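You operate a simulated robot arm through the tools that you are given. There is no shell and no other tool.

The job below is to be done with a simulated two-armed robot. You get a single attempt, and the scene is never put back.

## Task
On the end of the table, fold the beige towel in half, so that its two short edges meet.

Only the result counts: the job must be done as asked and must still hold three seconds after the hand-in. Knocking over, shifting, dropping, spilling or breaking anything else fails it. Flat cloth is picked up by pressing the open fingertips on it (5 to 10 N) and closing them slowly along it; thin cloth reads only 2 to 8 mm in the jaws.

## Robot
Two 7-joint arms with two-finger grippers on one trunk, on a base that moves. Base frame: it is fixed to the floor where the robot stands at the start and does not move with it; the origin is under the middle of the robot, x ahead of it, y to its left, z up. Readings come in m, degrees, newtons and seconds.
The left shoulder is at the start at [0.046, 0.162, 1.105], the right one opposite. With the tool pointing down near the work surface each hand reaches from about 0.22 to 0.72 m from the robot's upright axis, wherever it stands, measured 20 degrees to its own side. Places, roughly: beige towel [-2, -1, 0.75]; end of the table [-2, -1.2, 0.8]. Payload 2.45 kg a hand.
The TCP of each hand is the grasp point between the finger pads, 0.026 m short of the fingertips. In the tool frame z runs along the fingers and y along their closing line. The gripper opens to 0.096 m; its body begins 0.069 m behind the TCP.
Orientation is told as [roll, pitch, yaw] about the base's x, y, z axes, in that order, counted from this pose: with the fingers straight down and closing along the base's y, the tool's x points along the base's -x, its y along +y and its z along -z.

## Interface
- The arms move only by the tool nudge_tool. It takes "left_increments", "right_increments" or both (then of equal length, played together; a hand with none holds still); each is a list of rows, each a list of 7 numbers: the shift along the tool's x, y, z in units of 20 mm (1.0 is 20 mm), then the turn, a rotation vector about the tool's x, y, z in units of 6 degrees (1.0 is 6 degrees), then the closure, from 0 (fully open) to 1 (shut). In form: [[dx, dy, dz, rx, ry, rz, fingers], ...]. A call has 1 to 20 rows; each row shifts and turns the commanded pose from where the row before left it, along the tool's axes as they then stand. A call with a number of a shift or a turn outside -1 to 1 is refused whole. A row lasts 0.2 s, in which the tool goes at most 0.05 m and 8.6 degrees; a call with a longer step from one row to the next is refused whole, and so is a gripper value outside its range. A pose out of reach is approached as far as the arm can. The call stops where the force on the tool passes 40 N (or 10 N more than at its start, if that is more) or the arm is blocked; 0.2 s more then pass. Each finger travels about 0.1199 m/s and halts on what it meets, pressing with about 40 N; the grip force reading is that of the motor and also rises with nothing between the fingers. The clock runs only during rows and for 0.2 s after the last one: add rows that do not move to give the fingers time. The reply holds the time, the measured pose of the TCP, the force on the tool along the base axes, the opening and the grip force, in the units named above and with some noise, with the torque about the TCP (base axes, N m) and any sound that the robot's microphone picked up.
- Cameras (640 x 400 px; columns grow to the right, rows downward): "scene" is now at [0.1317, -0.0015, 1.5861]; the picture's right is [-0.04, -1.00, 0.00], its down [-0.72, 0.03, -0.70] and it looks along [0.70, -0.03, -0.72] (base axes); focal length 254 px, centre (320, 200). "left" rides on the left gripper at [0.082, -0.003, -0.098] in its tool frame; the picture's right is [0.04, 1.00, 0.00], its down [-0.73, 0.03, -0.68] and it looks along [-0.68, 0.03, 0.73] (tool axes); focal length 256 px, centre (320, 200). "right" rides on the right gripper at [0.082, 0.003, -0.098] in its tool frame; the picture's right is [-0.04, 1.00, 0.00], its down [-0.73, -0.03, -0.68] and it looks along [-0.68, -0.03, 0.73] (tool axes); focal length 256 px, centre (320, 200). There is no depth. A picture from a camera that has moved, and an enlarged one, comes with that camera's place and axes in the base frame and with its lens.
- capture(camera): a new picture of that camera. No time passes.
- raise_lower(by): moves the trunk up (or, below 0, down) by that many m; the arms and the scene camera ride with it, the base frame stays. It gives what a move gives, with no picture.
- base_move(legs): drives the robot by 1 to 6 legs, each [ahead, left, turn to the left] in m, m and degrees, along the robot's own axes; the way and the turn of a leg run together, so that a leg with both is an arc; at most 1.5 m and 180 degrees a leg. The arms and the cameras ride along, it lands a little off, and it stops where it bumps. It gives what a move gives.
- turn_head(pan, tilt): turns the head with the scene camera to pan (to the left, within 120 degrees either way) and tilt (down, from -29 to 69), counted from straight ahead of the robot (the tilt from the chest, where the trunk bows). It gives what a move gives.
- zoom(camera, box): a new picture of the part [left, top, right, bottom] of that camera's present view, enlarged. No time passes.
- sign_off(): hands the job in; it is judged then, once.

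Places have to be worked out from the pictures, the camera data and where the tool is seen. Open the grippers and draw the arms clear of the work before you hand the job in, unless the task says otherwise.

The tools are called as name(argument=value, ...) on one line, values as JSON. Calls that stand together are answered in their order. nudge_tool: Moves the arms, as the interface text tells. Its arguments: {"type":"object","properties":{"left_increments":{"type":"array","items":{"type":"array","items":{"type":"number"}}},"right_increments":{"type":"array","items":{"type":"array","items":{"type":"number"}}}},"required":[]} The other tools are called the same way: raise_lower (by) moves the trunk up or down; base_move (legs) drives the base; turn_head (pan, tilt) turns the head that bears the scene camera; capture (camera) takes a picture; zoom (camera, box) takes an enlarged picture of a part of a camera's view; sign_off () hands the job in.

At the start:

```text
clock: 0.0
left_eef_pos: [0.51, 0.2575, 0.9845]
left_orientation: [0.0, 0.1, 0.1]
left_force: [0.2, 0.5, -0.3]
left_moment: [-0.01, 0.0, 0.03]
left_finger_gap: 0.0955
left_finger_force: 0.1
right_eef_pos: [0.4322, -0.1374, 0.9925]
right_orientation: [0.0, 0.1, 0.1]
right_force: [-0.4, -0.3, -0.2]
right_moment: [0.01, -0.01, -0.03]
right_finger_gap: 0.0963
right_finger_force: 0.0
trunk travel left (down, up): [-0.275, 0.292]
robot x, y, heading: [-0.0024, 0.0025, -0.2]
head pan, tilt (commanded): [-2.1, 45.5]
```

scene: 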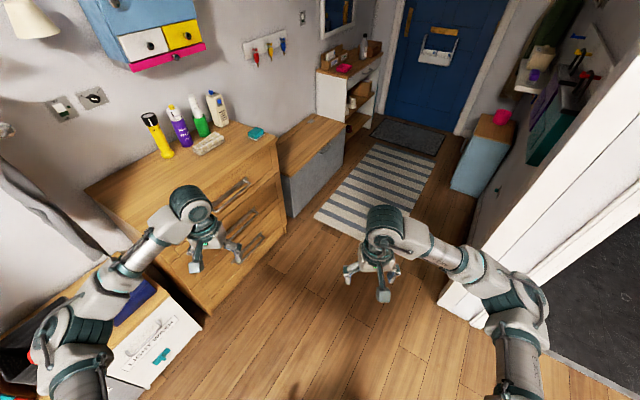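
right: 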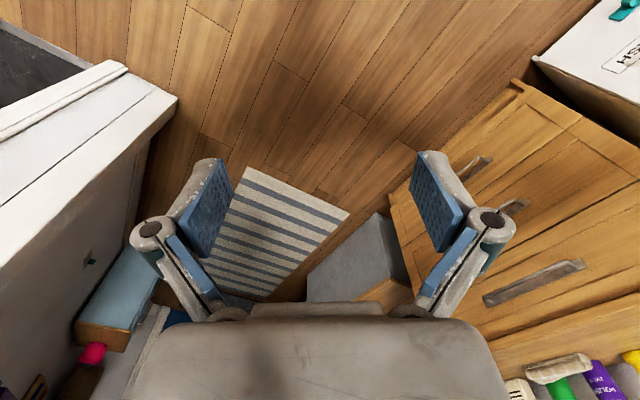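
left: 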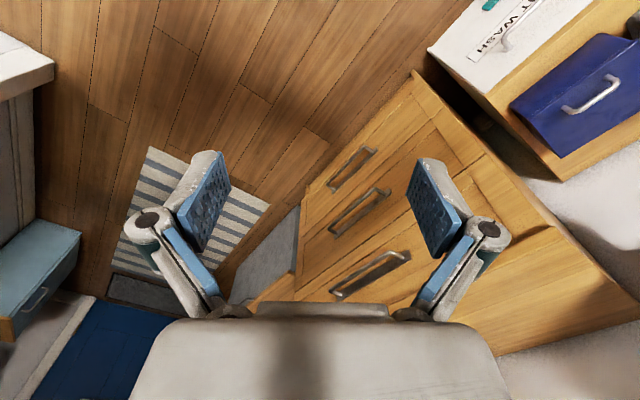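

The pictures show a hallway; the towel should be behind me to the right, at about [-2, -1]. I turn the head to look that way first.

turn_head(pan=-120, tilt=25)

```text
clock: 2.0
left_eef_pos: [0.5074, 0.2574, 0.9865]
left_orientation: [0.0, -0.1, 0.0]
left_force: [0.6, 0.0, 0.4]
left_moment: [0.02, -0.04, -0.01]
left_finger_gap: 0.0959
left_finger_force: 0.1
right_eef_pos: [0.4278, -0.137, 0.9922]
right_orientation: [0.0, -0.2, 0.1]
right_force: [-0.9, -0.7, -0.3]
right_moment: [-0.03, 0.0, 0.0]
right_finger_gap: 0.096
right_finger_force: 0.1
trunk travel left (down, up): [-0.275, 0.292]
robot x, y, heading: [0.0023, -0.0038, 0.2]
head pan, tilt (commanded): [-120.0, 25.0]
```

The head is turned right and back; I take a picture to see the way to the table.

capture(camera="scene")

```text
taken
camera scene: at [0.0049, -0.0784, 1.618], right [-0.87, 0.5, 0.0], down [0.21, 0.37, -0.91], along [-0.45, -0.79, -0.42], focal length 254 px, centre (320, 200)
```

scene: 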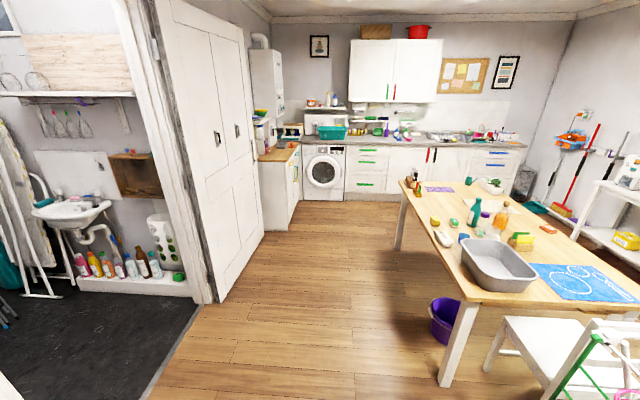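

The table is to the right rear. I zoom in on it to find the beige towel.

zoom(camera="scene", box=[380, 150, 640, 320])

zoom(camera="scene", box=[240, 80, 540, 220])

```text
2.35 times, centred on (510, 235) of scene
camera zoom: at [0.0049, -0.0784, 1.618], right [-0.87, 0.5, 0.0], down [0.21, 0.37, -0.91], along [-0.45, -0.79, -0.42], focal length 598 px, centre (-127, 118)
```

zoom: 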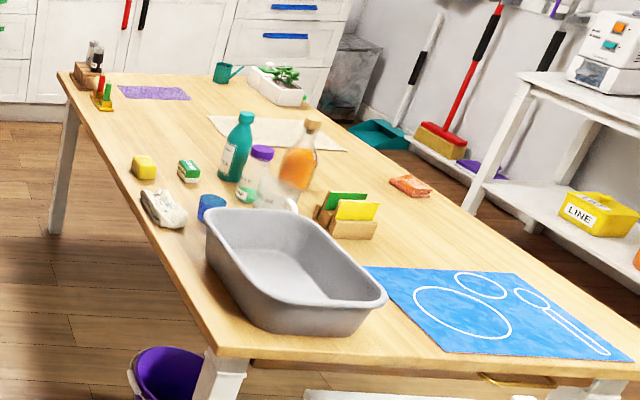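

```text
2.13 times, centred on (390, 150) of scene
camera zoom: at [0.0049, -0.0784, 1.618], right [-0.87, 0.5, 0.0], down [0.21, 0.37, -0.91], along [-0.45, -0.79, -0.42], focal length 542 px, centre (171, 307)
```

zoom: 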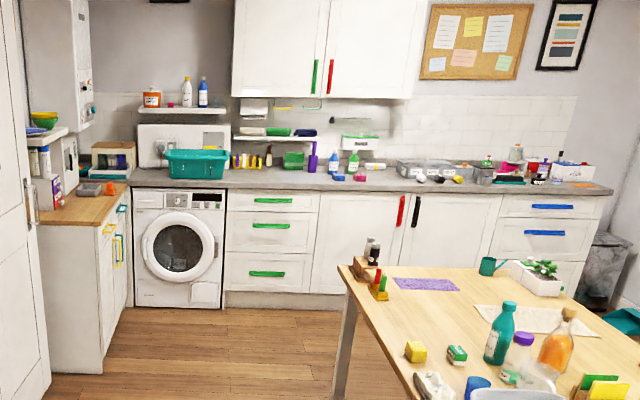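

The towel lies across the far part of the table, behind the bottles, at roughly [-2.0, -0.95]. I look to the other side to see the free floor for driving around.

turn_head(pan=120, tilt=30)

capture(camera="scene")

turn_head(pan=-60, tilt=40)

capture(camera="scene")

```text
clock: 5.4
left_eef_pos: [0.5066, 0.2576, 0.9859]
left_orientation: [0.0, 0.0, 0.1]
left_force: [0.3, 0.9, 0.2]
left_moment: [0.04, -0.01, 0.03]
left_finger_gap: 0.0959
left_finger_force: 0.1
right_eef_pos: [0.4286, -0.137, 0.9935]
right_orientation: [0.1, -0.2, 0.0]
right_force: [-0.4, 0.4, 0.8]
right_moment: [0.01, 0.01, 0.02]
right_finger_gap: 0.0962
right_finger_force: 0.1
trunk travel left (down, up): [-0.275, 0.292]
robot x, y, heading: [0.0001, 0.0037, 0.1]
head pan, tilt (commanded): [120.0, 30.0]
```

```text
taken
camera scene: at [0.0056, 0.08, 1.61], right [0.87, 0.5, 0.0], down [0.25, -0.43, -0.87], along [-0.43, 0.75, -0.5], focal length 254 px, centre (320, 200)
```

scene: 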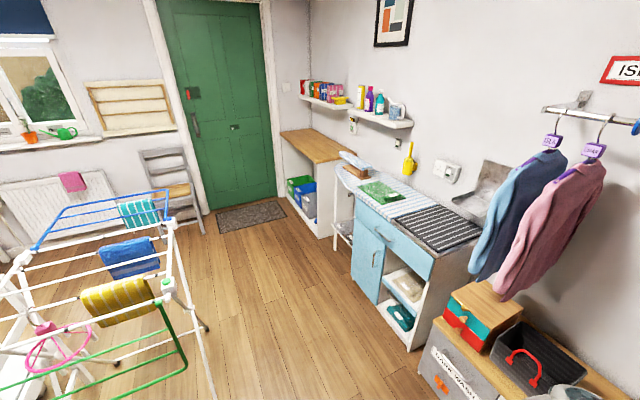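

```text
clock: 8.1
left_eef_pos: [0.5053, 0.2577, 0.9854]
left_orientation: [0.0, 0.0, 0.0]
left_force: [0.1, -0.4, 0.7]
left_moment: [0.01, 0.0, -0.02]
left_finger_gap: 0.0959
left_finger_force: 0.1
right_eef_pos: [0.4278, -0.1372, 0.9941]
right_orientation: [0.0, -0.3, 0.1]
right_force: [0.4, 0.9, -0.9]
right_moment: [-0.01, -0.02, 0.04]
right_finger_gap: 0.096
right_finger_force: 0.0
trunk travel left (down, up): [-0.275, 0.292]
robot x, y, heading: [-0.0001, 0.0032, -0.1]
head pan, tilt (commanded): [-60.0, 40.0]
```

```text
taken
camera scene: at [0.0934, -0.0722, 1.5943], right [-0.87, -0.5, 0.0], down [-0.33, 0.56, -0.76], along [0.38, -0.66, -0.64], focal length 254 px, centre (320, 200)
```

scene: 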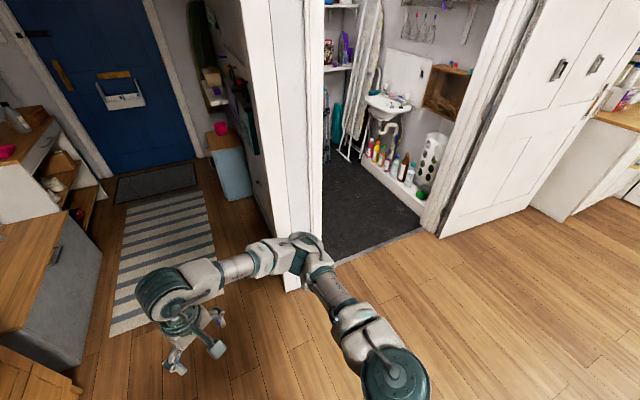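

There is a drying rack behind me to the left, the wall is about 1 m off on the right. I turn in place to the right to face along the table and look again.

base_move(legs=[[0, 0, -110]])

turn_head(pan=-35, tilt=35)

capture(camera="scene")

turn_head(pan=-80, tilt=35)

capture(camera="scene")

```text
clock: 13.1
left_eef_pos: [0.061, -0.5634, 0.9866]
left_orientation: [0.0, -0.1, -110.8]
left_force: [-0.5, 0.5, 0.1]
left_moment: [-0.01, -0.01, 0.0]
left_finger_gap: 0.0961
left_finger_force: 0.0
right_eef_pos: [-0.279, -0.352, 0.9937]
right_orientation: [0.0, -0.2, -110.8]
right_force: [-0.8, 0.5, -0.2]
right_moment: [0.0, 0.0, 0.01]
right_finger_gap: 0.0959
right_finger_force: 0.2
trunk travel left (down, up): [-0.275, 0.292]
robot x, y, heading: [-0.0014, -0.0002, -110.3]
head pan, tilt (commanded): [-60.0, 40.0]
```

```text
clock: 14.0
left_eef_pos: [0.0629, -0.5617, 0.9885]
left_orientation: [0.0, -0.4, -110.8]
left_force: [-0.1, -0.2, -0.2]
left_moment: [0.01, 0.02, -0.05]
left_finger_gap: 0.0959
left_finger_force: 0.1
right_eef_pos: [-0.2795, -0.3484, 0.9959]
right_orientation: [0.1, -0.4, -110.8]
right_force: [0.8, 0.2, -0.6]
right_moment: [0.03, 0.01, 0.0]
right_finger_gap: 0.096
right_finger_force: 0.0
trunk travel left (down, up): [-0.275, 0.292]
robot x, y, heading: [-0.0016, -0.0005, -110.3]
head pan, tilt (commanded): [-35.0, 35.0]
```

```text
taken
camera scene: at [-0.0889, -0.0959, 1.6017], right [-0.56, 0.83, 0.0], down [0.48, 0.33, -0.82], along [-0.68, -0.46, -0.58], focal length 254 px, centre (320, 200)
```

scene: 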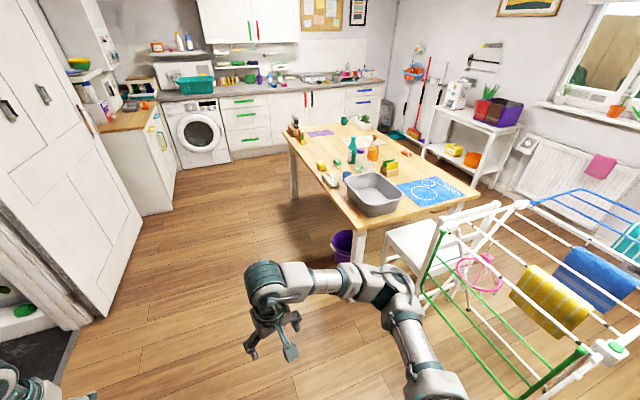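

```text
clock: 15.1
left_eef_pos: [0.0622, -0.562, 0.9884]
left_orientation: [0.0, -0.3, -110.9]
left_force: [0.6, -0.4, -0.1]
left_moment: [-0.01, 0.01, 0.0]
left_finger_gap: 0.0961
left_finger_force: 0.1
right_eef_pos: [-0.279, -0.3477, 0.9949]
right_orientation: [0.0, -0.4, -110.9]
right_force: [-0.3, -0.3, 0.8]
right_moment: [0.0, -0.01, -0.01]
right_finger_gap: 0.096
right_finger_force: 0.1
trunk travel left (down, up): [-0.275, 0.292]
robot x, y, heading: [-0.0005, 0.0015, -111.1]
head pan, tilt (commanded): [-80.0, 35.0]
```

```text
taken
camera scene: at [-0.1026, -0.0302, 1.602], right [0.19, 0.98, 0.0], down [0.56, -0.1, -0.82], along [-0.8, 0.16, -0.57], focal length 254 px, centre (320, 200)
```

scene: 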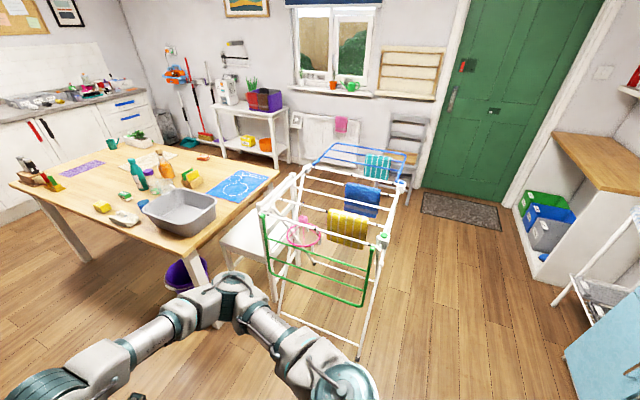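

The near end is blocked by the chair and the drying rack, so I will go around the table's far (kitchen) end to its right side. I raise the trunk first so that the hands and elbows pass well above table and counter things.

raise_lower(by=0.28)

base_move(legs=[[0, 0, -10.5], [1.4, 0, 0]])

turn_head(pan=-30, tilt=45)

capture(camera="scene")

```text
clock: 17.9
left_eef_pos: [0.0622, -0.562, 1.2679]
left_orientation: [0.0, -0.3, -110.7]
left_force: [-0.2, 0.7, 0.3]
left_moment: [0.03, 0.02, -0.02]
left_finger_gap: 0.0957
left_finger_force: 0.1
right_eef_pos: [-0.2786, -0.3476, 1.2748]
right_orientation: [0.0, -0.3, -110.8]
right_force: [0.0, -0.7, 0.1]
right_moment: [-0.01, 0.0, 0.0]
right_finger_gap: 0.0959
right_finger_force: 0.1
trunk travel left (down, up): [-0.555, 0.012]
robot x, y, heading: [-0.0014, 0.0002, -111.2]
head pan, tilt (commanded): [-80.0, 35.0]
```

```text
clock: 25.7
left_eef_pos: [-0.7682, -1.7752, 1.2692]
left_orientation: [0.2, -0.4, -120.9]
left_force: [-1.0, 0.3, -0.2]
left_moment: [-0.03, -0.06, 0.0]
left_finger_gap: 0.096
left_finger_force: 0.0
right_eef_pos: [-1.0666, -1.5051, 1.2741]
right_orientation: [0.3, -0.4, -120.9]
right_force: [-1.1, 0.0, 0.2]
right_moment: [-0.02, 0.02, 0.01]
right_finger_gap: 0.0958
right_finger_force: 0.0
trunk travel left (down, up): [-0.555, 0.012]
robot x, y, heading: [-0.7235, -1.2117, -121.0]
head pan, tilt (commanded): [-80.0, 35.0]
```

```text
clock: 26.9
left_eef_pos: [-0.7631, -1.7738, 1.2711]
left_orientation: [0.1, -0.5, -120.9]
left_force: [-0.5, 0.4, 0.0]
left_moment: [-0.01, 0.0, 0.0]
left_finger_gap: 0.0959
left_finger_force: 0.1
right_eef_pos: [-1.0616, -1.5038, 1.2774]
right_orientation: [-0.1, -0.5, -120.9]
right_force: [-0.4, -0.9, -0.3]
right_moment: [-0.01, 0.0, 0.0]
right_finger_gap: 0.0961
right_finger_force: 0.1
trunk travel left (down, up): [-0.555, 0.012]
robot x, y, heading: [-0.7282, -1.2134, -120.9]
head pan, tilt (commanded): [-30.0, 45.0]
```

```text
taken
camera scene: at [-0.7917, -1.2419, 1.8673], right [-0.49, 0.87, 0.0], down [0.62, 0.35, -0.7], along [-0.62, -0.34, -0.71], focal length 254 px, centre (320, 200)
```

scene: 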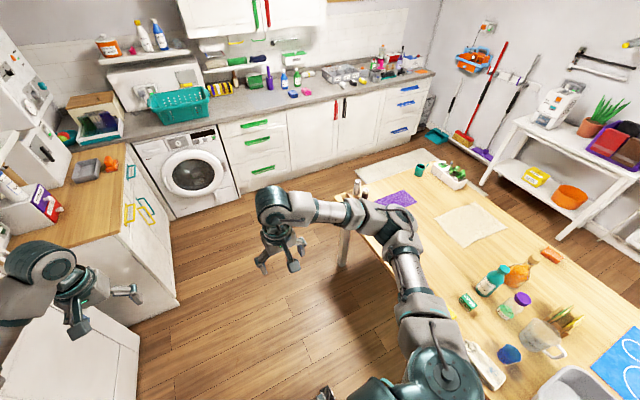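

The path is clear so far. I zoom on the towel and on the pale patch beyond the table's far end before driving on.

zoom(camera="scene", box=[340, 130, 560, 270])

turn_head(pan=0, tilt=69)

capture(camera="scene")

```text
2.86 times, centred on (450, 200) of scene
camera zoom: at [-0.7917, -1.2419, 1.8673], right [-0.49, 0.87, 0.0], down [0.62, 0.35, -0.7], along [-0.62, -0.34, -0.71], focal length 726 px, centre (-51, 200)
```

zoom: 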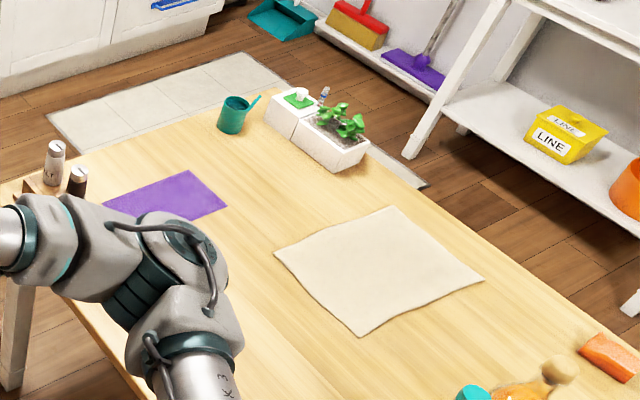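

```text
clock: 27.8
left_eef_pos: [-0.7636, -1.7752, 1.2707]
left_orientation: [0.0, -0.5, -120.9]
left_force: [-0.2, -0.2, -0.4]
left_moment: [-0.03, 0.0, 0.03]
left_finger_gap: 0.0963
left_finger_force: 0.0
right_eef_pos: [-1.0613, -1.5041, 1.2763]
right_orientation: [0.1, -0.5, -120.9]
right_force: [0.1, -1.2, 0.2]
right_moment: [0.01, -0.02, -0.02]
right_finger_gap: 0.0959
right_finger_force: 0.0
trunk travel left (down, up): [-0.555, 0.012]
robot x, y, heading: [-0.7286, -1.2133, -120.8]
head pan, tilt (commanded): [0.0, 68.8]
```

```text
taken
camera scene: at [-0.7481, -1.2512, 1.8385], right [-0.86, 0.51, 0.0], down [0.48, 0.8, -0.36], along [-0.19, -0.31, -0.93], focal length 254 px, centre (320, 200)
```

scene: 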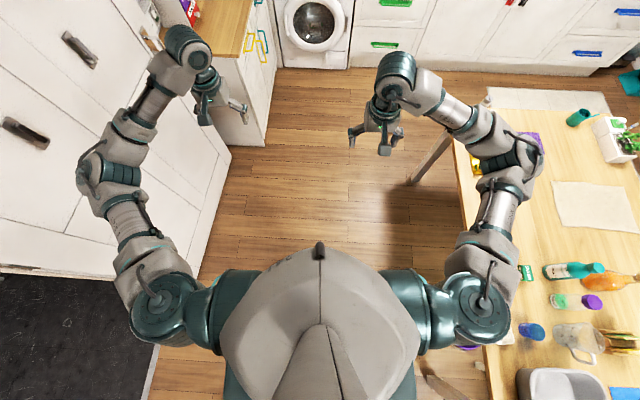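

The pale patch is just a floor mat, and the towel measures about 0.33 x 0.22 m with its long axis across the table. I drive on along the table, keeping a bit nearer to it because the left elbow sticks out, to about 0.55 m beyond the table's end.

base_move(legs=[[0.5, -0.12, 0], [1.05, 0, 0]])

turn_head(pan=-60, tilt=60)

capture(camera="scene")

```text
clock: 35.9
left_eef_pos: [-1.6649, -3.0592, 1.2705]
left_orientation: [0.0, -0.6, -120.8]
left_force: [0.4, -0.2, 0.1]
left_moment: [0.0, -0.01, 0.0]
left_finger_gap: 0.0962
left_finger_force: 0.1
right_eef_pos: [-1.9641, -2.788, 1.2762]
right_orientation: [0.0, -0.6, -120.8]
right_force: [-0.2, -0.8, 0.7]
right_moment: [-0.01, -0.02, -0.04]
right_finger_gap: 0.096
right_finger_force: 0.0
trunk travel left (down, up): [-0.555, 0.012]
robot x, y, heading: [-1.6289, -2.4985, -120.9]
head pan, tilt (commanded): [0.0, 68.8]
```

```text
clock: 37.2
left_eef_pos: [-1.6652, -3.0558, 1.2718]
left_orientation: [-0.1, -0.8, -120.8]
left_force: [-0.2, -1.2, -0.2]
left_moment: [-0.04, -0.01, 0.04]
left_finger_gap: 0.0962
left_finger_force: 0.0
right_eef_pos: [-1.9631, -2.7856, 1.2779]
right_orientation: [0.0, -0.7, -120.9]
right_force: [-0.6, -0.5, 0.1]
right_moment: [0.02, 0.01, 0.02]
right_finger_gap: 0.0961
right_finger_force: 0.0
trunk travel left (down, up): [-0.555, 0.012]
robot x, y, heading: [-1.6301, -2.4965, -120.9]
head pan, tilt (commanded): [-60.0, 60.0]
```

```text
taken
camera scene: at [-1.6902, -2.4862, 1.848], right [0.01, 1.0, 0.0], down [0.87, -0.01, -0.5], along [-0.5, 0.01, -0.87], focal length 254 px, centre (320, 200)
```

scene: 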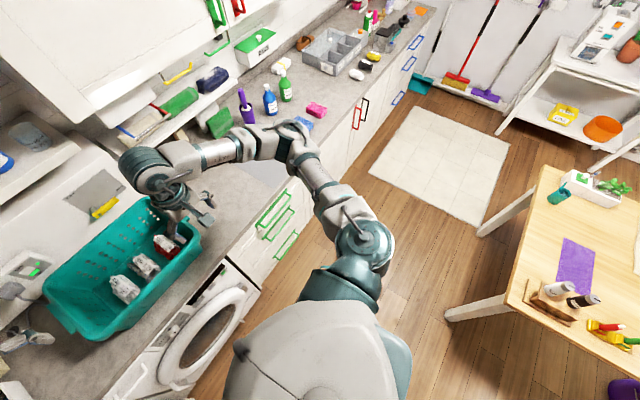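

I am at the table's far end, with 0.25 m between hands and wall shelf. I strafe right past the end of the table.

base_move(legs=[[0, -1.4, 0]])

turn_head(pan=-100, tilt=55)

capture(camera="scene")

```text
clock: 44.3
left_eef_pos: [-2.8733, -2.354, 1.2711]
left_orientation: [-0.1, -0.7, -118.6]
left_force: [0.7, -0.6, 0.4]
left_moment: [-0.01, 0.01, -0.01]
left_finger_gap: 0.0962
left_finger_force: 0.0
right_eef_pos: [-3.1829, -2.0962, 1.2785]
right_orientation: [0.0, -0.7, -118.6]
right_force: [0.3, -0.3, 0.2]
right_moment: [-0.03, 0.04, 0.01]
right_finger_gap: 0.0959
right_finger_force: 0.0
trunk travel left (down, up): [-0.555, 0.012]
robot x, y, heading: [-2.8648, -1.7948, -118.4]
head pan, tilt (commanded): [-60.0, 60.0]
```

```text
clock: 45.3
left_eef_pos: [-2.87, -2.3534, 1.2733]
left_orientation: [-0.1, -0.8, -118.5]
left_force: [-0.4, 0.1, 0.5]
left_moment: [0.02, -0.02, 0.0]
left_finger_gap: 0.0962
left_finger_force: 0.1
right_eef_pos: [-3.1797, -2.0938, 1.2792]
right_orientation: [-0.1, -0.8, -118.7]
right_force: [0.3, -1.1, 0.2]
right_moment: [-0.01, 0.01, 0.01]
right_finger_gap: 0.0962
right_finger_force: 0.1
trunk travel left (down, up): [-0.555, 0.012]
robot x, y, heading: [-2.8624, -1.7924, -118.6]
head pan, tilt (commanded): [-100.0, 55.0]
```

```text
taken
camera scene: at [-2.9099, -1.7393, 1.8543], right [0.62, 0.78, 0.0], down [0.64, -0.51, -0.58], along [-0.45, 0.36, -0.82], focal length 254 px, centre (320, 200)
```

scene: 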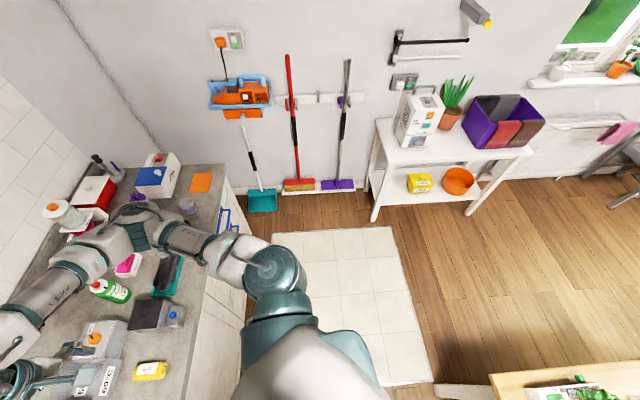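

I am past the table's corner; the shelf opposite stands about 1.2 m from the table. I strafe a bit further and turn left to face across the table.

base_move(legs=[[0, -0.45, 0], [0, 0, 87]])

turn_head(pan=45, tilt=55)

capture(camera="scene")

```text
clock: 51.8
left_eef_pos: [-2.7051, -1.6119, 1.272]
left_orientation: [-0.1, -0.7, -31.3]
left_force: [-1.2, 0.5, -0.4]
left_moment: [-0.03, -0.02, -0.05]
left_finger_gap: 0.0961
left_finger_force: 0.0
right_eef_pos: [-2.9782, -1.9066, 1.2805]
right_orientation: [-0.2, -0.9, -31.3]
right_force: [-1.0, 0.3, 0.0]
right_moment: [-0.01, 0.0, 0.01]
right_finger_gap: 0.096
right_finger_force: 0.0
trunk travel left (down, up): [-0.555, 0.012]
robot x, y, heading: [-3.2565, -1.5808, -31.4]
head pan, tilt (commanded): [-100.0, 55.0]
```

```text
clock: 54.1
left_eef_pos: [-2.7085, -1.6091, 1.2745]
left_orientation: [0.0, -1.1, -31.4]
left_force: [1.3, 0.1, -1.1]
left_moment: [0.01, -0.05, 0.01]
left_finger_gap: 0.0961
left_finger_force: 0.0
right_eef_pos: [-2.9821, -1.9067, 1.2805]
right_orientation: [-0.1, -1.0, -31.3]
right_force: [0.3, 0.9, -0.2]
right_moment: [0.0, 0.04, 0.01]
right_finger_gap: 0.0959
right_finger_force: 0.1
trunk travel left (down, up): [-0.555, 0.012]
robot x, y, heading: [-3.2596, -1.5765, -31.3]
head pan, tilt (commanded): [45.0, 55.0]
```

```text
taken
camera scene: at [-3.2011, -1.5521, 1.8539], right [0.24, -0.97, 0.0], down [-0.8, -0.19, -0.57], along [0.55, 0.14, -0.82], focal length 254 px, centre (320, 200)
```

scene: 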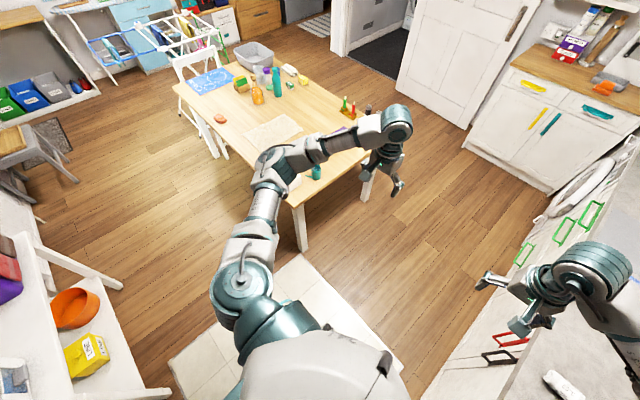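

I am facing across the table now, still beyond its end. I strafe left along the table's right side until I stand opposite the towel.

base_move(legs=[[0, 1.17, 0]])

turn_head(pan=0, tilt=60)

capture(camera="scene")

```text
clock: 60.1
left_eef_pos: [-2.1135, -0.5691, 1.2745]
left_orientation: [0.0, -1.0, -29.0]
left_force: [-0.5, -0.2, 0.4]
left_moment: [0.0, 0.0, -0.02]
left_finger_gap: 0.0957
left_finger_force: 0.0
right_eef_pos: [-2.376, -0.8752, 1.2815]
right_orientation: [0.0, -1.1, -29.1]
right_force: [-0.4, 0.3, 0.3]
right_moment: [0.03, 0.01, -0.01]
right_finger_gap: 0.0959
right_finger_force: 0.0
trunk travel left (down, up): [-0.555, 0.012]
robot x, y, heading: [-2.6695, -0.5598, -29.1]
head pan, tilt (commanded): [45.0, 55.0]
```

```text
clock: 61.2
left_eef_pos: [-2.1204, -0.5725, 1.2768]
left_orientation: [0.2, -1.2, -29.3]
left_force: [0.6, 0.0, 0.3]
left_moment: [0.0, 0.01, 0.0]
left_finger_gap: 0.0957
left_finger_force: 0.1
right_eef_pos: [-2.3825, -0.8791, 1.2819]
right_orientation: [0.3, -1.2, -29.2]
right_force: [0.0, 0.1, -0.5]
right_moment: [0.04, -0.02, -0.03]
right_finger_gap: 0.0959
right_finger_force: 0.0
trunk travel left (down, up): [-0.555, 0.012]
robot x, y, heading: [-2.6661, -0.559, -29.4]
head pan, tilt (commanded): [0.0, 60.0]
```

```text
taken
camera scene: at [-2.6204, -0.5841, 1.8478], right [-0.49, -0.87, 0.0], down [-0.76, 0.42, -0.5], along [0.43, -0.24, -0.87], focal length 254 px, centre (320, 200)
```

scene: 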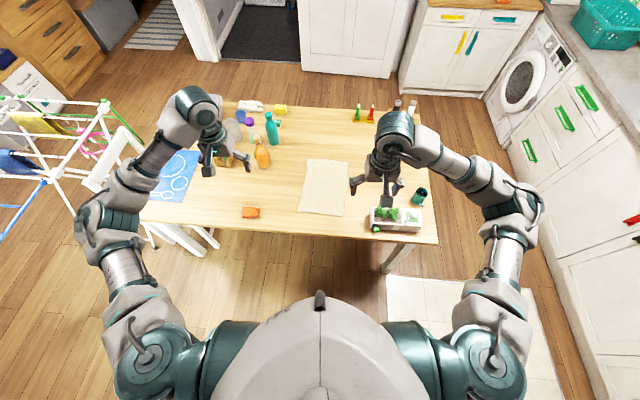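

The towel now lies straight ahead, slightly right of centre. I zoom on it to place its corners and check the table height by comparing with the earlier view.

zoom(camera="scene", box=[220, 130, 440, 270])

```text
2.86 times, centred on (330, 200) of scene
camera zoom: at [-2.6204, -0.5841, 1.8478], right [-0.49, -0.87, 0.0], down [-0.76, 0.42, -0.5], along [0.43, -0.24, -0.87], focal length 726 px, centre (291, 200)
```

zoom: 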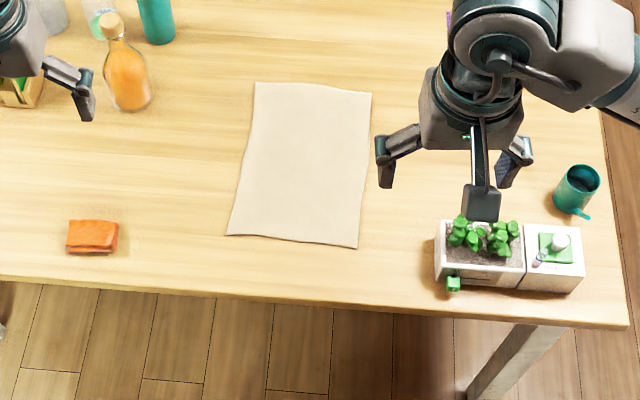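

The towel's near edge runs about from [-2.07, -0.77] to [-2.20, -0.95], the far edge about 0.33 m beyond it, turned about 6.6° from my heading. Before going closer I need to know how far my base reaches forward, so I tilt the right hand to let its camera look down at base and table edge.

nudge_tool(right_increments=[[0, 0, 0, 0, 0.95, 0, 0], [0, 0, 0, 0, 0.95, 0, 0], [0, 0, 0, 0, 0.95, 0, 0], [0, 0, 0, 0, 0.95, 0, 0], [0, 0, 0, 0, 0.95, 0, 0], [0, 0, 0, 0, 0.95, 0, 0], [0, 0, 0, 0, 0.95, 0, 0], [0, 0, 0, 0, 0.95, 0, 0], [0, 0, 0, 0, 0, 0, 0]])

capture(camera="right")

```text
clock: 63.2
left_eef_pos: [-2.1178, -0.5689, 1.2763]
left_orientation: [0.1, -1.2, -29.2]
left_force: [0.0, -0.7, -0.8]
left_moment: [-0.02, -0.02, -0.01]
left_finger_gap: 0.096
left_finger_force: 0.1
right_eef_pos: [-2.3802, -0.875, 1.2821]
right_orientation: [0.1, 44.4, -29.1]
right_force: [-0.7, -1.3, -0.2]
right_moment: [0.02, 0.02, 0.01]
right_finger_gap: 0.0961
right_finger_force: 0.1
trunk travel left (down, up): [-0.555, 0.012]
robot x, y, heading: [-2.6671, -0.5568, -29.3]
head pan, tilt (commanded): [0.0, 60.0]
```

```text
taken
camera right: at [-2.369, -0.8772, 1.4087], right [0.51, 0.86, -0.03], down [0.86, -0.51, -0.03], along [-0.04, -0.01, -1.0], focal length 256 px, centre (320, 200)
```

right: 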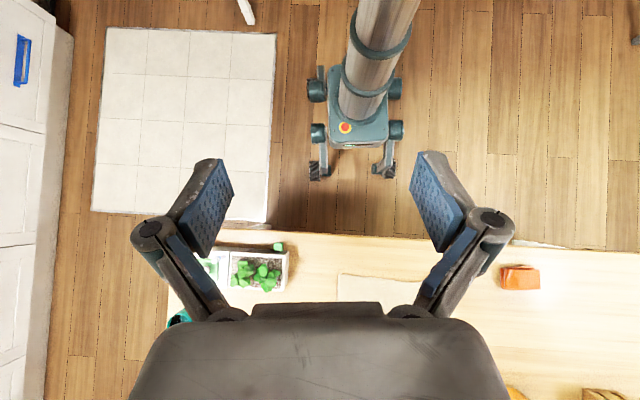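

The base is compact: its front casters reach only about 0.25 m ahead of my axis, and the table edge is about 0.5 m ahead. I set the right hand upright again, align my heading with the towel and go about 0.25 m closer.

nudge_tool(right_increments=[[0, 0, 0, 0, -0.95, 0, 0], [0, 0, 0, 0, -0.95, 0, 0], [0, 0, 0, 0, -0.95, 0, 0], [0, 0, 0, 0, -0.95, 0, 0], [0, 0, 0, 0, -0.95, 0, 0], [0, 0, 0, 0, -0.95, 0, 0], [0, 0, 0, 0, -0.95, 0, 0], [0, 0, 0, 0, -0.95, 0, 0], [0, 0, 0, 0, 0, 0, 0]])

base_move(legs=[[0, 0, -6.7], [0.2, 0.067, 0]])

capture(camera="scene")

```text
clock: 65.2
left_eef_pos: [-2.1174, -0.5703, 1.2767]
left_orientation: [0.1, -1.2, -29.0]
left_force: [-0.5, -0.2, -0.3]
left_moment: [-0.01, -0.01, -0.01]
left_finger_gap: 0.0957
left_finger_force: 0.0
right_eef_pos: [-2.3811, -0.8749, 1.2824]
right_orientation: [0.2, -1.4, -29.1]
right_force: [0.4, -0.1, -0.1]
right_moment: [-0.02, 0.0, 0.03]
right_finger_gap: 0.0959
right_finger_force: 0.0
trunk travel left (down, up): [-0.555, 0.012]
robot x, y, heading: [-2.6677, -0.5553, -29.1]
head pan, tilt (commanded): [0.0, 60.0]
```

```text
clock: 67.4
left_eef_pos: [-1.9253, -0.696, 1.2799]
left_orientation: [0.2, -1.3, -35.5]
left_force: [-0.4, 0.4, -0.2]
left_moment: [0.04, -0.01, -0.02]
left_finger_gap: 0.0958
left_finger_force: 0.1
right_eef_pos: [-2.2198, -0.9709, 1.2834]
right_orientation: [0.0, -1.5, -35.5]
right_force: [0.4, -0.5, -0.3]
right_moment: [-0.03, 0.0, -0.01]
right_finger_gap: 0.0961
right_finger_force: 0.0
trunk travel left (down, up): [-0.555, 0.012]
robot x, y, heading: [-2.4658, -0.6246, -35.7]
head pan, tilt (commanded): [0.0, 60.0]
```

```text
taken
camera scene: at [-2.427, -0.6507, 1.848], right [-0.58, -0.81, 0.0], down [-0.7, 0.5, -0.5], along [0.41, -0.29, -0.87], focal length 254 px, centre (320, 200)
```

scene: 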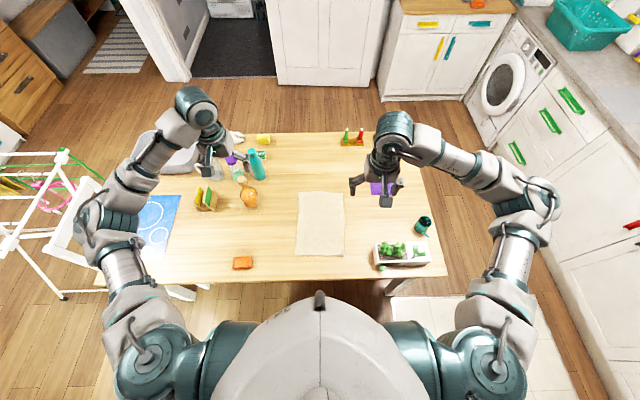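

The towel is now squarely ahead and centred. I zoom to measure its corners from here.

zoom(camera="scene", box=[240, 170, 400, 290])

```text
3.33 times, centred on (320, 230) of scene
camera zoom: at [-2.427, -0.6507, 1.848], right [-0.58, -0.81, 0.0], down [-0.7, 0.5, -0.5], along [0.41, -0.29, -0.87], focal length 847 px, centre (320, 100)
```

zoom: 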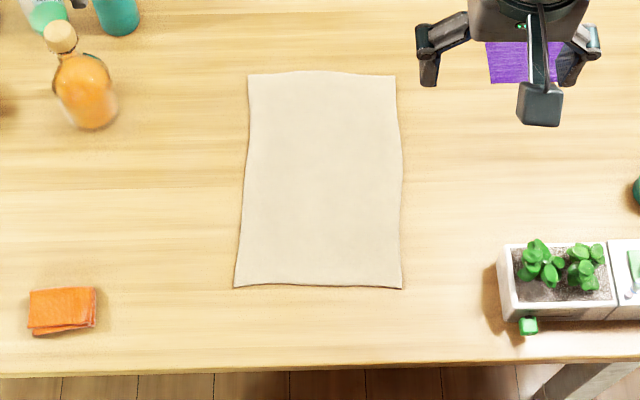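

Near edge is about 0.39 m and far edge about 0.72 m ahead of my axis, 0.22 m wide, centred. I go another 0.06 m ahead so the far edge comes into easy reach, then measure again.

base_move(legs=[[0.06, 0, 0]])

zoom(camera="scene", box=[240, 170, 400, 290])

```text
clock: 68.4
left_eef_pos: [-1.8828, -0.7274, 1.2843]
left_orientation: [0.2, -1.8, -35.7]
left_force: [0.7, 0.3, 1.8]
left_moment: [-0.02, -0.02, 0.0]
left_finger_gap: 0.0961
left_finger_force: 0.1
right_eef_pos: [-2.1789, -1.0015, 1.2872]
right_orientation: [0.1, -2.0, -35.5]
right_force: [-0.8, -0.1, 0.8]
right_moment: [-0.02, 0.01, -0.02]
right_finger_gap: 0.096
right_finger_force: 0.1
trunk travel left (down, up): [-0.555, 0.012]
robot x, y, heading: [-2.4138, -0.6599, -35.5]
head pan, tilt (commanded): [0.0, 60.0]
```

```text
3.33 times, centred on (320, 230) of scene
camera zoom: at [-2.3847, -0.6812, 1.8484], right [-0.58, -0.81, 0.0], down [-0.7, 0.5, -0.51], along [0.41, -0.29, -0.86], focal length 847 px, centre (320, 100)
```

zoom: 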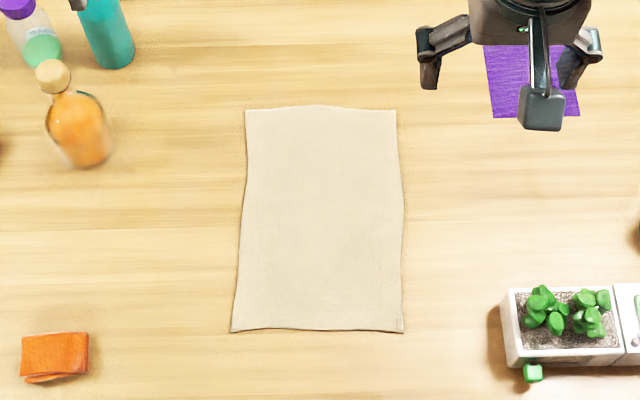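

The towel corners come out consistently: near edge [-2.075,-0.764] to [-2.205,-0.943], far edge about 0.33 m beyond. I move both hands over the near corners, still high up, narrowing the fingers to about half.

nudge_tool(left_increments=[[0.59, -0.887, 0, 0, 0.03, 0, 0.1], [0.59, -0.887, 0, 0, 0.03, 0, 0.2], [0.59, -0.887, 0, 0, 0.03, 0, 0.3], [0.59, -0.887, 0, 0, 0.03, 0, 0.4], [0.59, -0.887, 0, 0, 0.03, 0, 0.5], [0.59, -0.887, 0, 0, 0.03, 0, 0.5], [0.59, -0.887, 0, 0, 0.03, 0, 0.5], [0.59, -0.887, 0, 0, 0.03, 0, 0.5], [0.59, -0.887, 0, 0, 0.03, 0, 0.5], [0.59, -0.887, 0, 0, 0.03, 0, 0.5], [0, 0, 0, 0, 0, 0, 0.5]], right_increments=[[0.184, 0.339, 0, 0, 0.03, 0, 0.1], [0.184, 0.339, 0, 0, 0.03, 0, 0.2], [0.184, 0.339, 0, 0, 0.03, 0, 0.3], [0.184, 0.339, 0, 0, 0.03, 0, 0.4], [0.184, 0.339, 0, 0, 0.03, 0, 0.5], [0.184, 0.339, 0, 0, 0.03, 0, 0.5], [0.184, 0.339, 0, 0, 0.03, 0, 0.5], [0.184, 0.339, 0, 0, 0.03, 0, 0.5], [0.184, 0.339, 0, 0, 0.03, 0, 0.5], [0.184, 0.339, 0, 0, 0.03, 0, 0.5], [0, 0, 0, 0, 0, 0, 0.5]])

capture(camera="scene")

```text
clock: 70.8
left_eef_pos: [-2.0749, -0.8038, 1.2772]
left_orientation: [0.1, 0.3, -35.7]
left_force: [0.1, -0.4, 0.8]
left_moment: [0.02, -0.02, 0.05]
left_finger_gap: 0.048
left_finger_force: 0.1
right_eef_pos: [-2.1602, -0.9273, 1.2839]
right_orientation: [0.3, 0.3, -35.6]
right_force: [-0.5, 0.8, 1.2]
right_moment: [-0.02, 0.02, 0.02]
right_finger_gap: 0.0479
right_finger_force: 0.1
trunk travel left (down, up): [-0.555, 0.012]
robot x, y, heading: [-2.4136, -0.6589, -35.6]
head pan, tilt (commanded): [0.0, 60.0]
```

```text
taken
camera scene: at [-2.3696, -0.6894, 1.8478], right [-0.58, -0.81, 0.0], down [-0.7, 0.51, -0.5], along [0.4, -0.29, -0.87], focal length 254 px, centre (320, 200)
```

scene: 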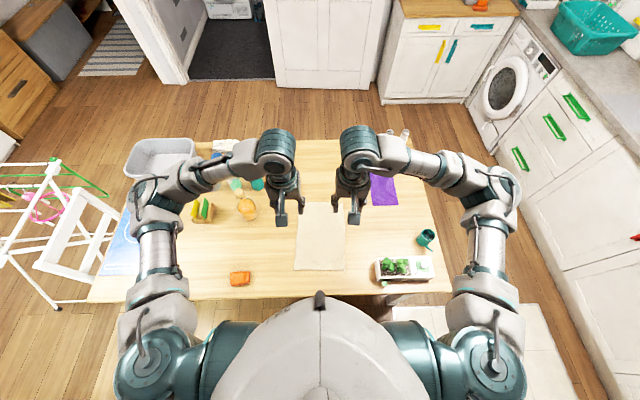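

Both hands are over the near corners with about 48 mm gaps. I lower the trunk by 0.2 m and look through both wrist cameras.

raise_lower(by=-0.2)

capture(camera="left")

capture(camera="right")

capture(camera="scene")

```text
clock: 73.0
left_eef_pos: [-2.0759, -0.8043, 1.0773]
left_orientation: [0.1, 0.3, -35.7]
left_force: [-0.1, 0.2, -0.1]
left_moment: [-0.04, 0.04, 0.0]
left_finger_gap: 0.0481
left_finger_force: 0.1
right_eef_pos: [-2.1622, -0.9289, 1.0855]
right_orientation: [0.2, 0.1, -35.6]
right_force: [0.3, 0.5, -0.1]
right_moment: [-0.01, -0.02, 0.01]
right_finger_gap: 0.0477
right_finger_force: 0.0
trunk travel left (down, up): [-0.355, 0.212]
robot x, y, heading: [-2.4139, -0.659, -35.4]
head pan, tilt (commanded): [0.0, 60.0]
```

```text
taken
camera left: at [-2.144, -0.7609, 1.1758], right [0.55, 0.83, 0.0], down [0.61, -0.41, 0.68], along [0.56, -0.37, -0.74], focal length 256 px, centre (320, 200)
```

left: 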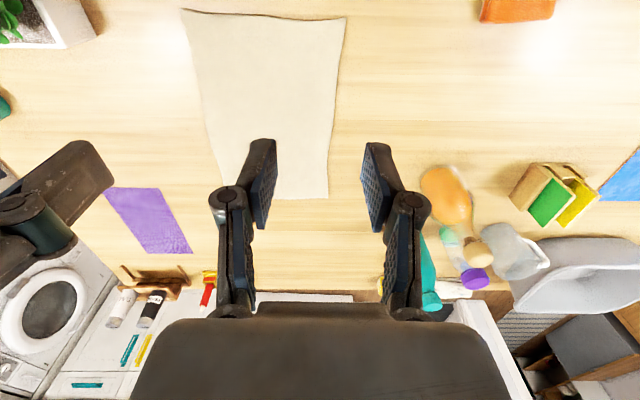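

```text
taken
camera right: at [-2.2267, -0.8768, 1.1832], right [0.61, 0.79, 0.0], down [0.58, -0.45, 0.68], along [0.53, -0.42, -0.74], focal length 256 px, centre (320, 200)
```

right: 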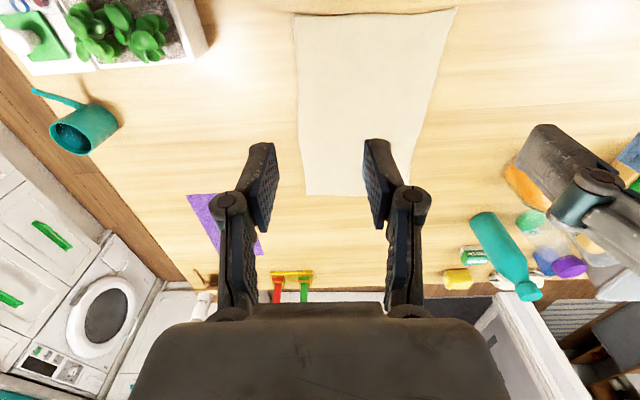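

```text
taken
camera scene: at [-2.3506, -0.7028, 1.6483], right [-0.58, -0.81, 0.0], down [-0.7, 0.51, -0.5], along [0.4, -0.29, -0.87], focal length 254 px, centre (320, 200)
```

scene: 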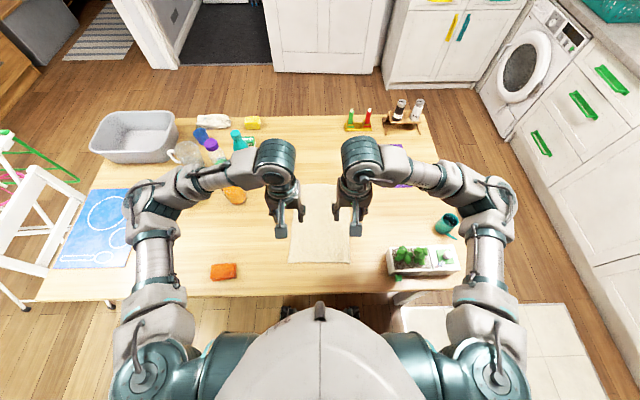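

From both wrist cameras the near corners are at about [-2.082,-0.759] and [-2.209,-0.936]. I correct the hands by about 15 mm toward me so the fingertips land about 18 mm inside the edge, and descend to about 35 mm above contact.

nudge_tool(left_increments=[[0.33, 0, 0.93, 0, 0, 0, 0.5], [0.34, 0, 0.93, 0, 0, 0, 0.5], [0, 0, 0.93, 0, 0, 0, 0.5], [0, 0, 0.93, 0, 0, 0, 0.5], [0, 0, 0.93, 0, 0, 0, 0.5], [0, 0, 0.93, 0, 0, 0, 0.5], [0, 0, 0.93, 0, 0, 0, 0.5], [0, 0, 0.93, 0, 0, 0, 0.5], [0, 0, 0.93, 0, 0, 0, 0.5], [0, 0, 0.93, 0, 0, 0, 0.5], [0, 0, 0.93, 0, 0, 0, 0.5], [0, 0, 0.93, 0, 0, 0, 0.5], [0, 0, 0.93, 0, 0, 0, 0.5], [0, 0, 0.93, 0, 0, 0, 0.5], [0, 0, 0, 0, 0, 0, 0.5]], right_increments=[[0.4, 0.02, 0.96, 0, 0, 0, 0.5], [0.4, 0.03, 0.96, 0, 0, 0, 0.5], [0, 0, 0.96, 0, 0, 0, 0.5], [0, 0, 0.96, 0, 0, 0, 0.5], [0, 0, 0.96, 0, 0, 0, 0.5], [0, 0, 0.96, 0, 0, 0, 0.5], [0, 0, 0.96, 0, 0, 0, 0.5], [0, 0, 0.96, 0, 0, 0, 0.5], [0, 0, 0.96, 0, 0, 0, 0.5], [0, 0, 0.96, 0, 0, 0, 0.5], [0, 0, 0.96, 0, 0, 0, 0.5], [0, 0, 0.96, 0, 0, 0, 0.5], [0, 0, 0.96, 0, 0, 0, 0.5], [0, 0, 0.96, 0, 0, 0, 0.5], [0, 0, 0, 0, 0, 0, 0.5]])

capture(camera="left")

capture(camera="right")

capture(camera="scene")

```text
clock: 76.2
left_eef_pos: [-2.0898, -0.7947, 0.8184]
left_orientation: [0.2, 0.2, -35.7]
left_force: [0.2, 0.1, 0.6]
left_moment: [0.01, 0.03, -0.02]
left_finger_gap: 0.0478
left_finger_force: 0.1
right_eef_pos: [-2.175, -0.9168, 0.8144]
right_orientation: [0.0, 0.3, -35.6]
right_force: [0.2, 1.1, 0.1]
right_moment: [0.0, 0.01, -0.01]
right_finger_gap: 0.0481
right_finger_force: 0.1
trunk travel left (down, up): [-0.355, 0.212]
robot x, y, heading: [-2.4171, -0.6574, -35.7]
head pan, tilt (commanded): [0.0, 60.0]
```

```text
taken
camera left: at [-2.1568, -0.7511, 0.9152], right [0.55, 0.83, 0.0], down [0.62, -0.41, 0.67], along [0.56, -0.37, -0.74], focal length 256 px, centre (320, 200)
```

left: 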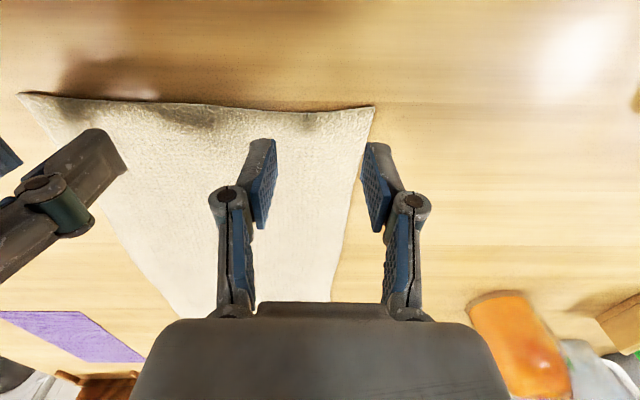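

```text
taken
camera right: at [-2.2395, -0.8648, 0.9124], right [0.61, 0.79, 0.0], down [0.58, -0.45, 0.68], along [0.53, -0.41, -0.74], focal length 256 px, centre (320, 200)
```

right: 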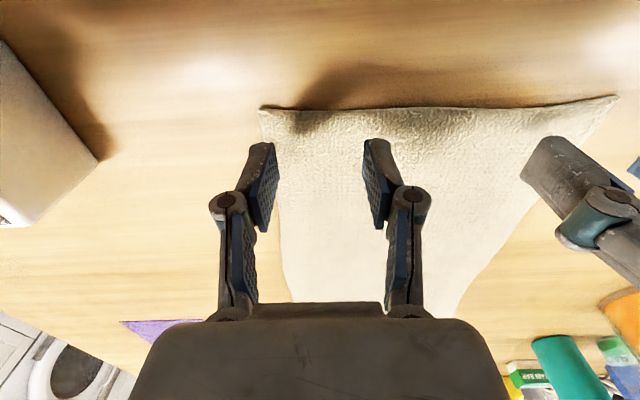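

```text
taken
camera scene: at [-2.3511, -0.7025, 1.6482], right [-0.58, -0.81, 0.0], down [-0.7, 0.51, -0.5], along [0.4, -0.29, -0.87], focal length 254 px, centre (320, 200)
```

scene: 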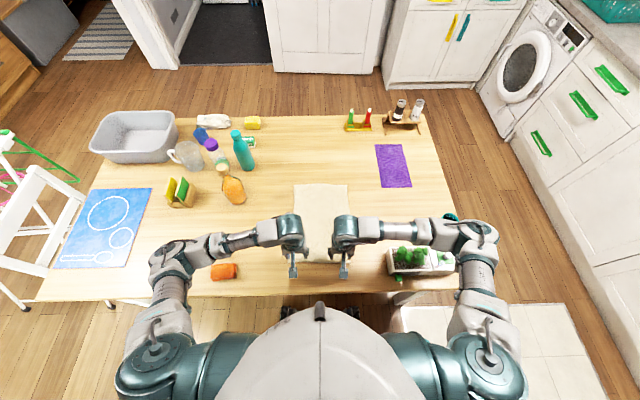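

Fingertips are about 35 mm above the towel; the corners lie about 35 mm outside each TCP and the edge 14–18 mm behind. I narrow the gap to 40 mm, shift the hands slightly inward and go down another 20 mm.

nudge_tool(left_increments=[[-0.2, -0.25, 0.25, 0, 0, 0, 0.58], [0, 0, 0.25, 0, 0, 0, 0.58], [0, 0, 0.25, 0, 0, 0, 0.58], [0, 0, 0.25, 0, 0, 0, 0.58], [0, 0, 0, 0, 0, 0, 0.58]], right_increments=[[0, 0.15, 0.2, 0, 0, 0, 0.58], [0, 0, 0.2, 0, 0, 0, 0.58], [0, 0, 0.2, 0, 0, 0, 0.58], [0, 0, 0.2, 0, 0, 0, 0.58], [0, 0, 0, 0, 0, 0, 0.58]])

capture(camera="left")

capture(camera="right")

```text
clock: 77.3
left_eef_pos: [-2.0871, -0.802, 0.7972]
left_orientation: [0.0, 0.3, -35.6]
left_force: [0.3, 0.3, 0.0]
left_moment: [0.01, 0.03, 0.0]
left_finger_gap: 0.0402
left_finger_force: 0.1
right_eef_pos: [-2.1719, -0.9144, 0.7992]
right_orientation: [0.1, 0.2, -35.6]
right_force: [0.0, -0.3, 0.9]
right_moment: [-0.03, -0.02, 0.0]
right_finger_gap: 0.0405
right_finger_force: 0.1
trunk travel left (down, up): [-0.355, 0.212]
robot x, y, heading: [-2.4117, -0.6574, -35.8]
head pan, tilt (commanded): [0.0, 60.0]
```

```text
taken
camera left: at [-2.1561, -0.758, 0.8946], right [0.55, 0.83, 0.0], down [0.61, -0.41, 0.67], along [0.56, -0.37, -0.74], focal length 256 px, centre (320, 200)
```

left: 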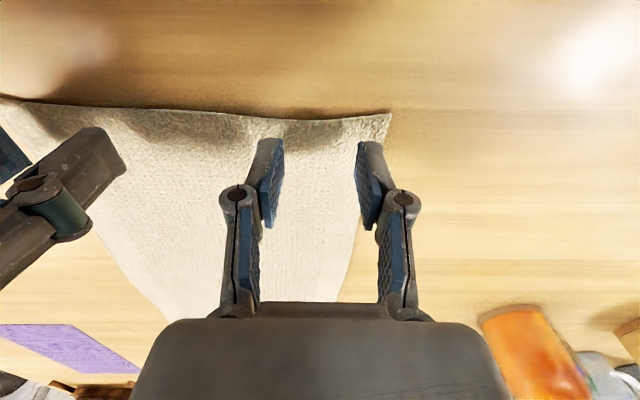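

```text
taken
camera right: at [-2.2371, -0.8635, 0.8976], right [0.61, 0.79, 0.0], down [0.58, -0.45, 0.68], along [0.53, -0.42, -0.74], focal length 256 px, centre (320, 200)
```

right: 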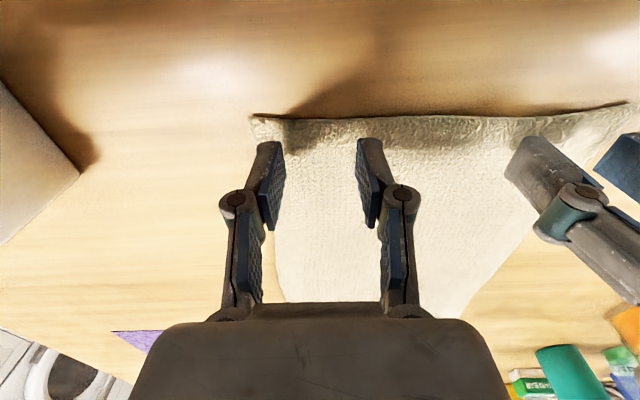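

The fingers are now framed on the cloth at both corners, about 14 mm above it. I lower both in 2 mm steps watching the vertical force.

nudge_tool(left_increments=[[0, 0, 0.1, 0, 0, 0, 0.58], [0, 0, 0.1, 0, 0, 0, 0.58], [0, 0, 0.1, 0, 0, 0, 0.58], [0, 0, 0.1, 0, 0, 0, 0.58], [0, 0, 0.1, 0, 0, 0, 0.58]], right_increments=[[0, 0, 0.1, 0, 0, 0, 0.58], [0, 0, 0.1, 0, 0, 0, 0.58], [0, 0, 0.1, 0, 0, 0, 0.58], [0, 0, 0.1, 0, 0, 0, 0.58], [0, 0, 0.1, 0, 0, 0, 0.58]])

```text
clock: 78.5
left_eef_pos: [-2.0871, -0.8032, 0.7865]
left_orientation: [0.2, 0.3, -35.7]
left_force: [0.0, -1.0, -0.3]
left_moment: [0.01, 0.0, 0.0]
left_finger_gap: 0.0403
left_finger_force: 0.2
right_eef_pos: [-2.174, -0.9134, 0.7895]
right_orientation: [0.1, 0.2, -35.6]
right_force: [-0.3, 0.4, 0.4]
right_moment: [-0.01, 0.04, -0.02]
right_finger_gap: 0.04
right_finger_force: 0.1
trunk travel left (down, up): [-0.355, 0.212]
robot x, y, heading: [-2.4157, -0.6567, -35.8]
head pan, tilt (commanded): [0.0, 60.0]
```

No contact yet on either hand; I go on down in 2 mm steps.

nudge_tool(left_increments=[[0, 0, 0.1, 0, 0, 0, 0.58], [0, 0, 0.1, 0, 0, 0, 0.58], [0, 0, 0, 0, 0, 0, 0.58]], right_increments=[[0, 0, 0.1, 0, 0, 0, 0.58], [0, 0, 0.1, 0, 0, 0, 0.58], [0, 0, 0.1, 0, 0, 0, 0.58]])

```text
clock: 79.3
left_eef_pos: [-2.0862, -0.8021, 0.7832]
left_orientation: [0.1, 0.3, -35.6]
left_force: [0.1, 0.4, -0.1]
left_moment: [-0.02, -0.02, 0.02]
left_finger_gap: 0.0402
left_finger_force: 0.1
right_eef_pos: [-2.1723, -0.9136, 0.7843]
right_orientation: [0.1, 0.2, -35.6]
right_force: [0.3, 0.2, 0.4]
right_moment: [0.02, -0.02, 0.03]
right_finger_gap: 0.0404
right_finger_force: 0.0
trunk travel left (down, up): [-0.355, 0.212]
robot x, y, heading: [-2.4137, -0.6575, -35.9]
head pan, tilt (commanded): [0.0, 60.0]
```

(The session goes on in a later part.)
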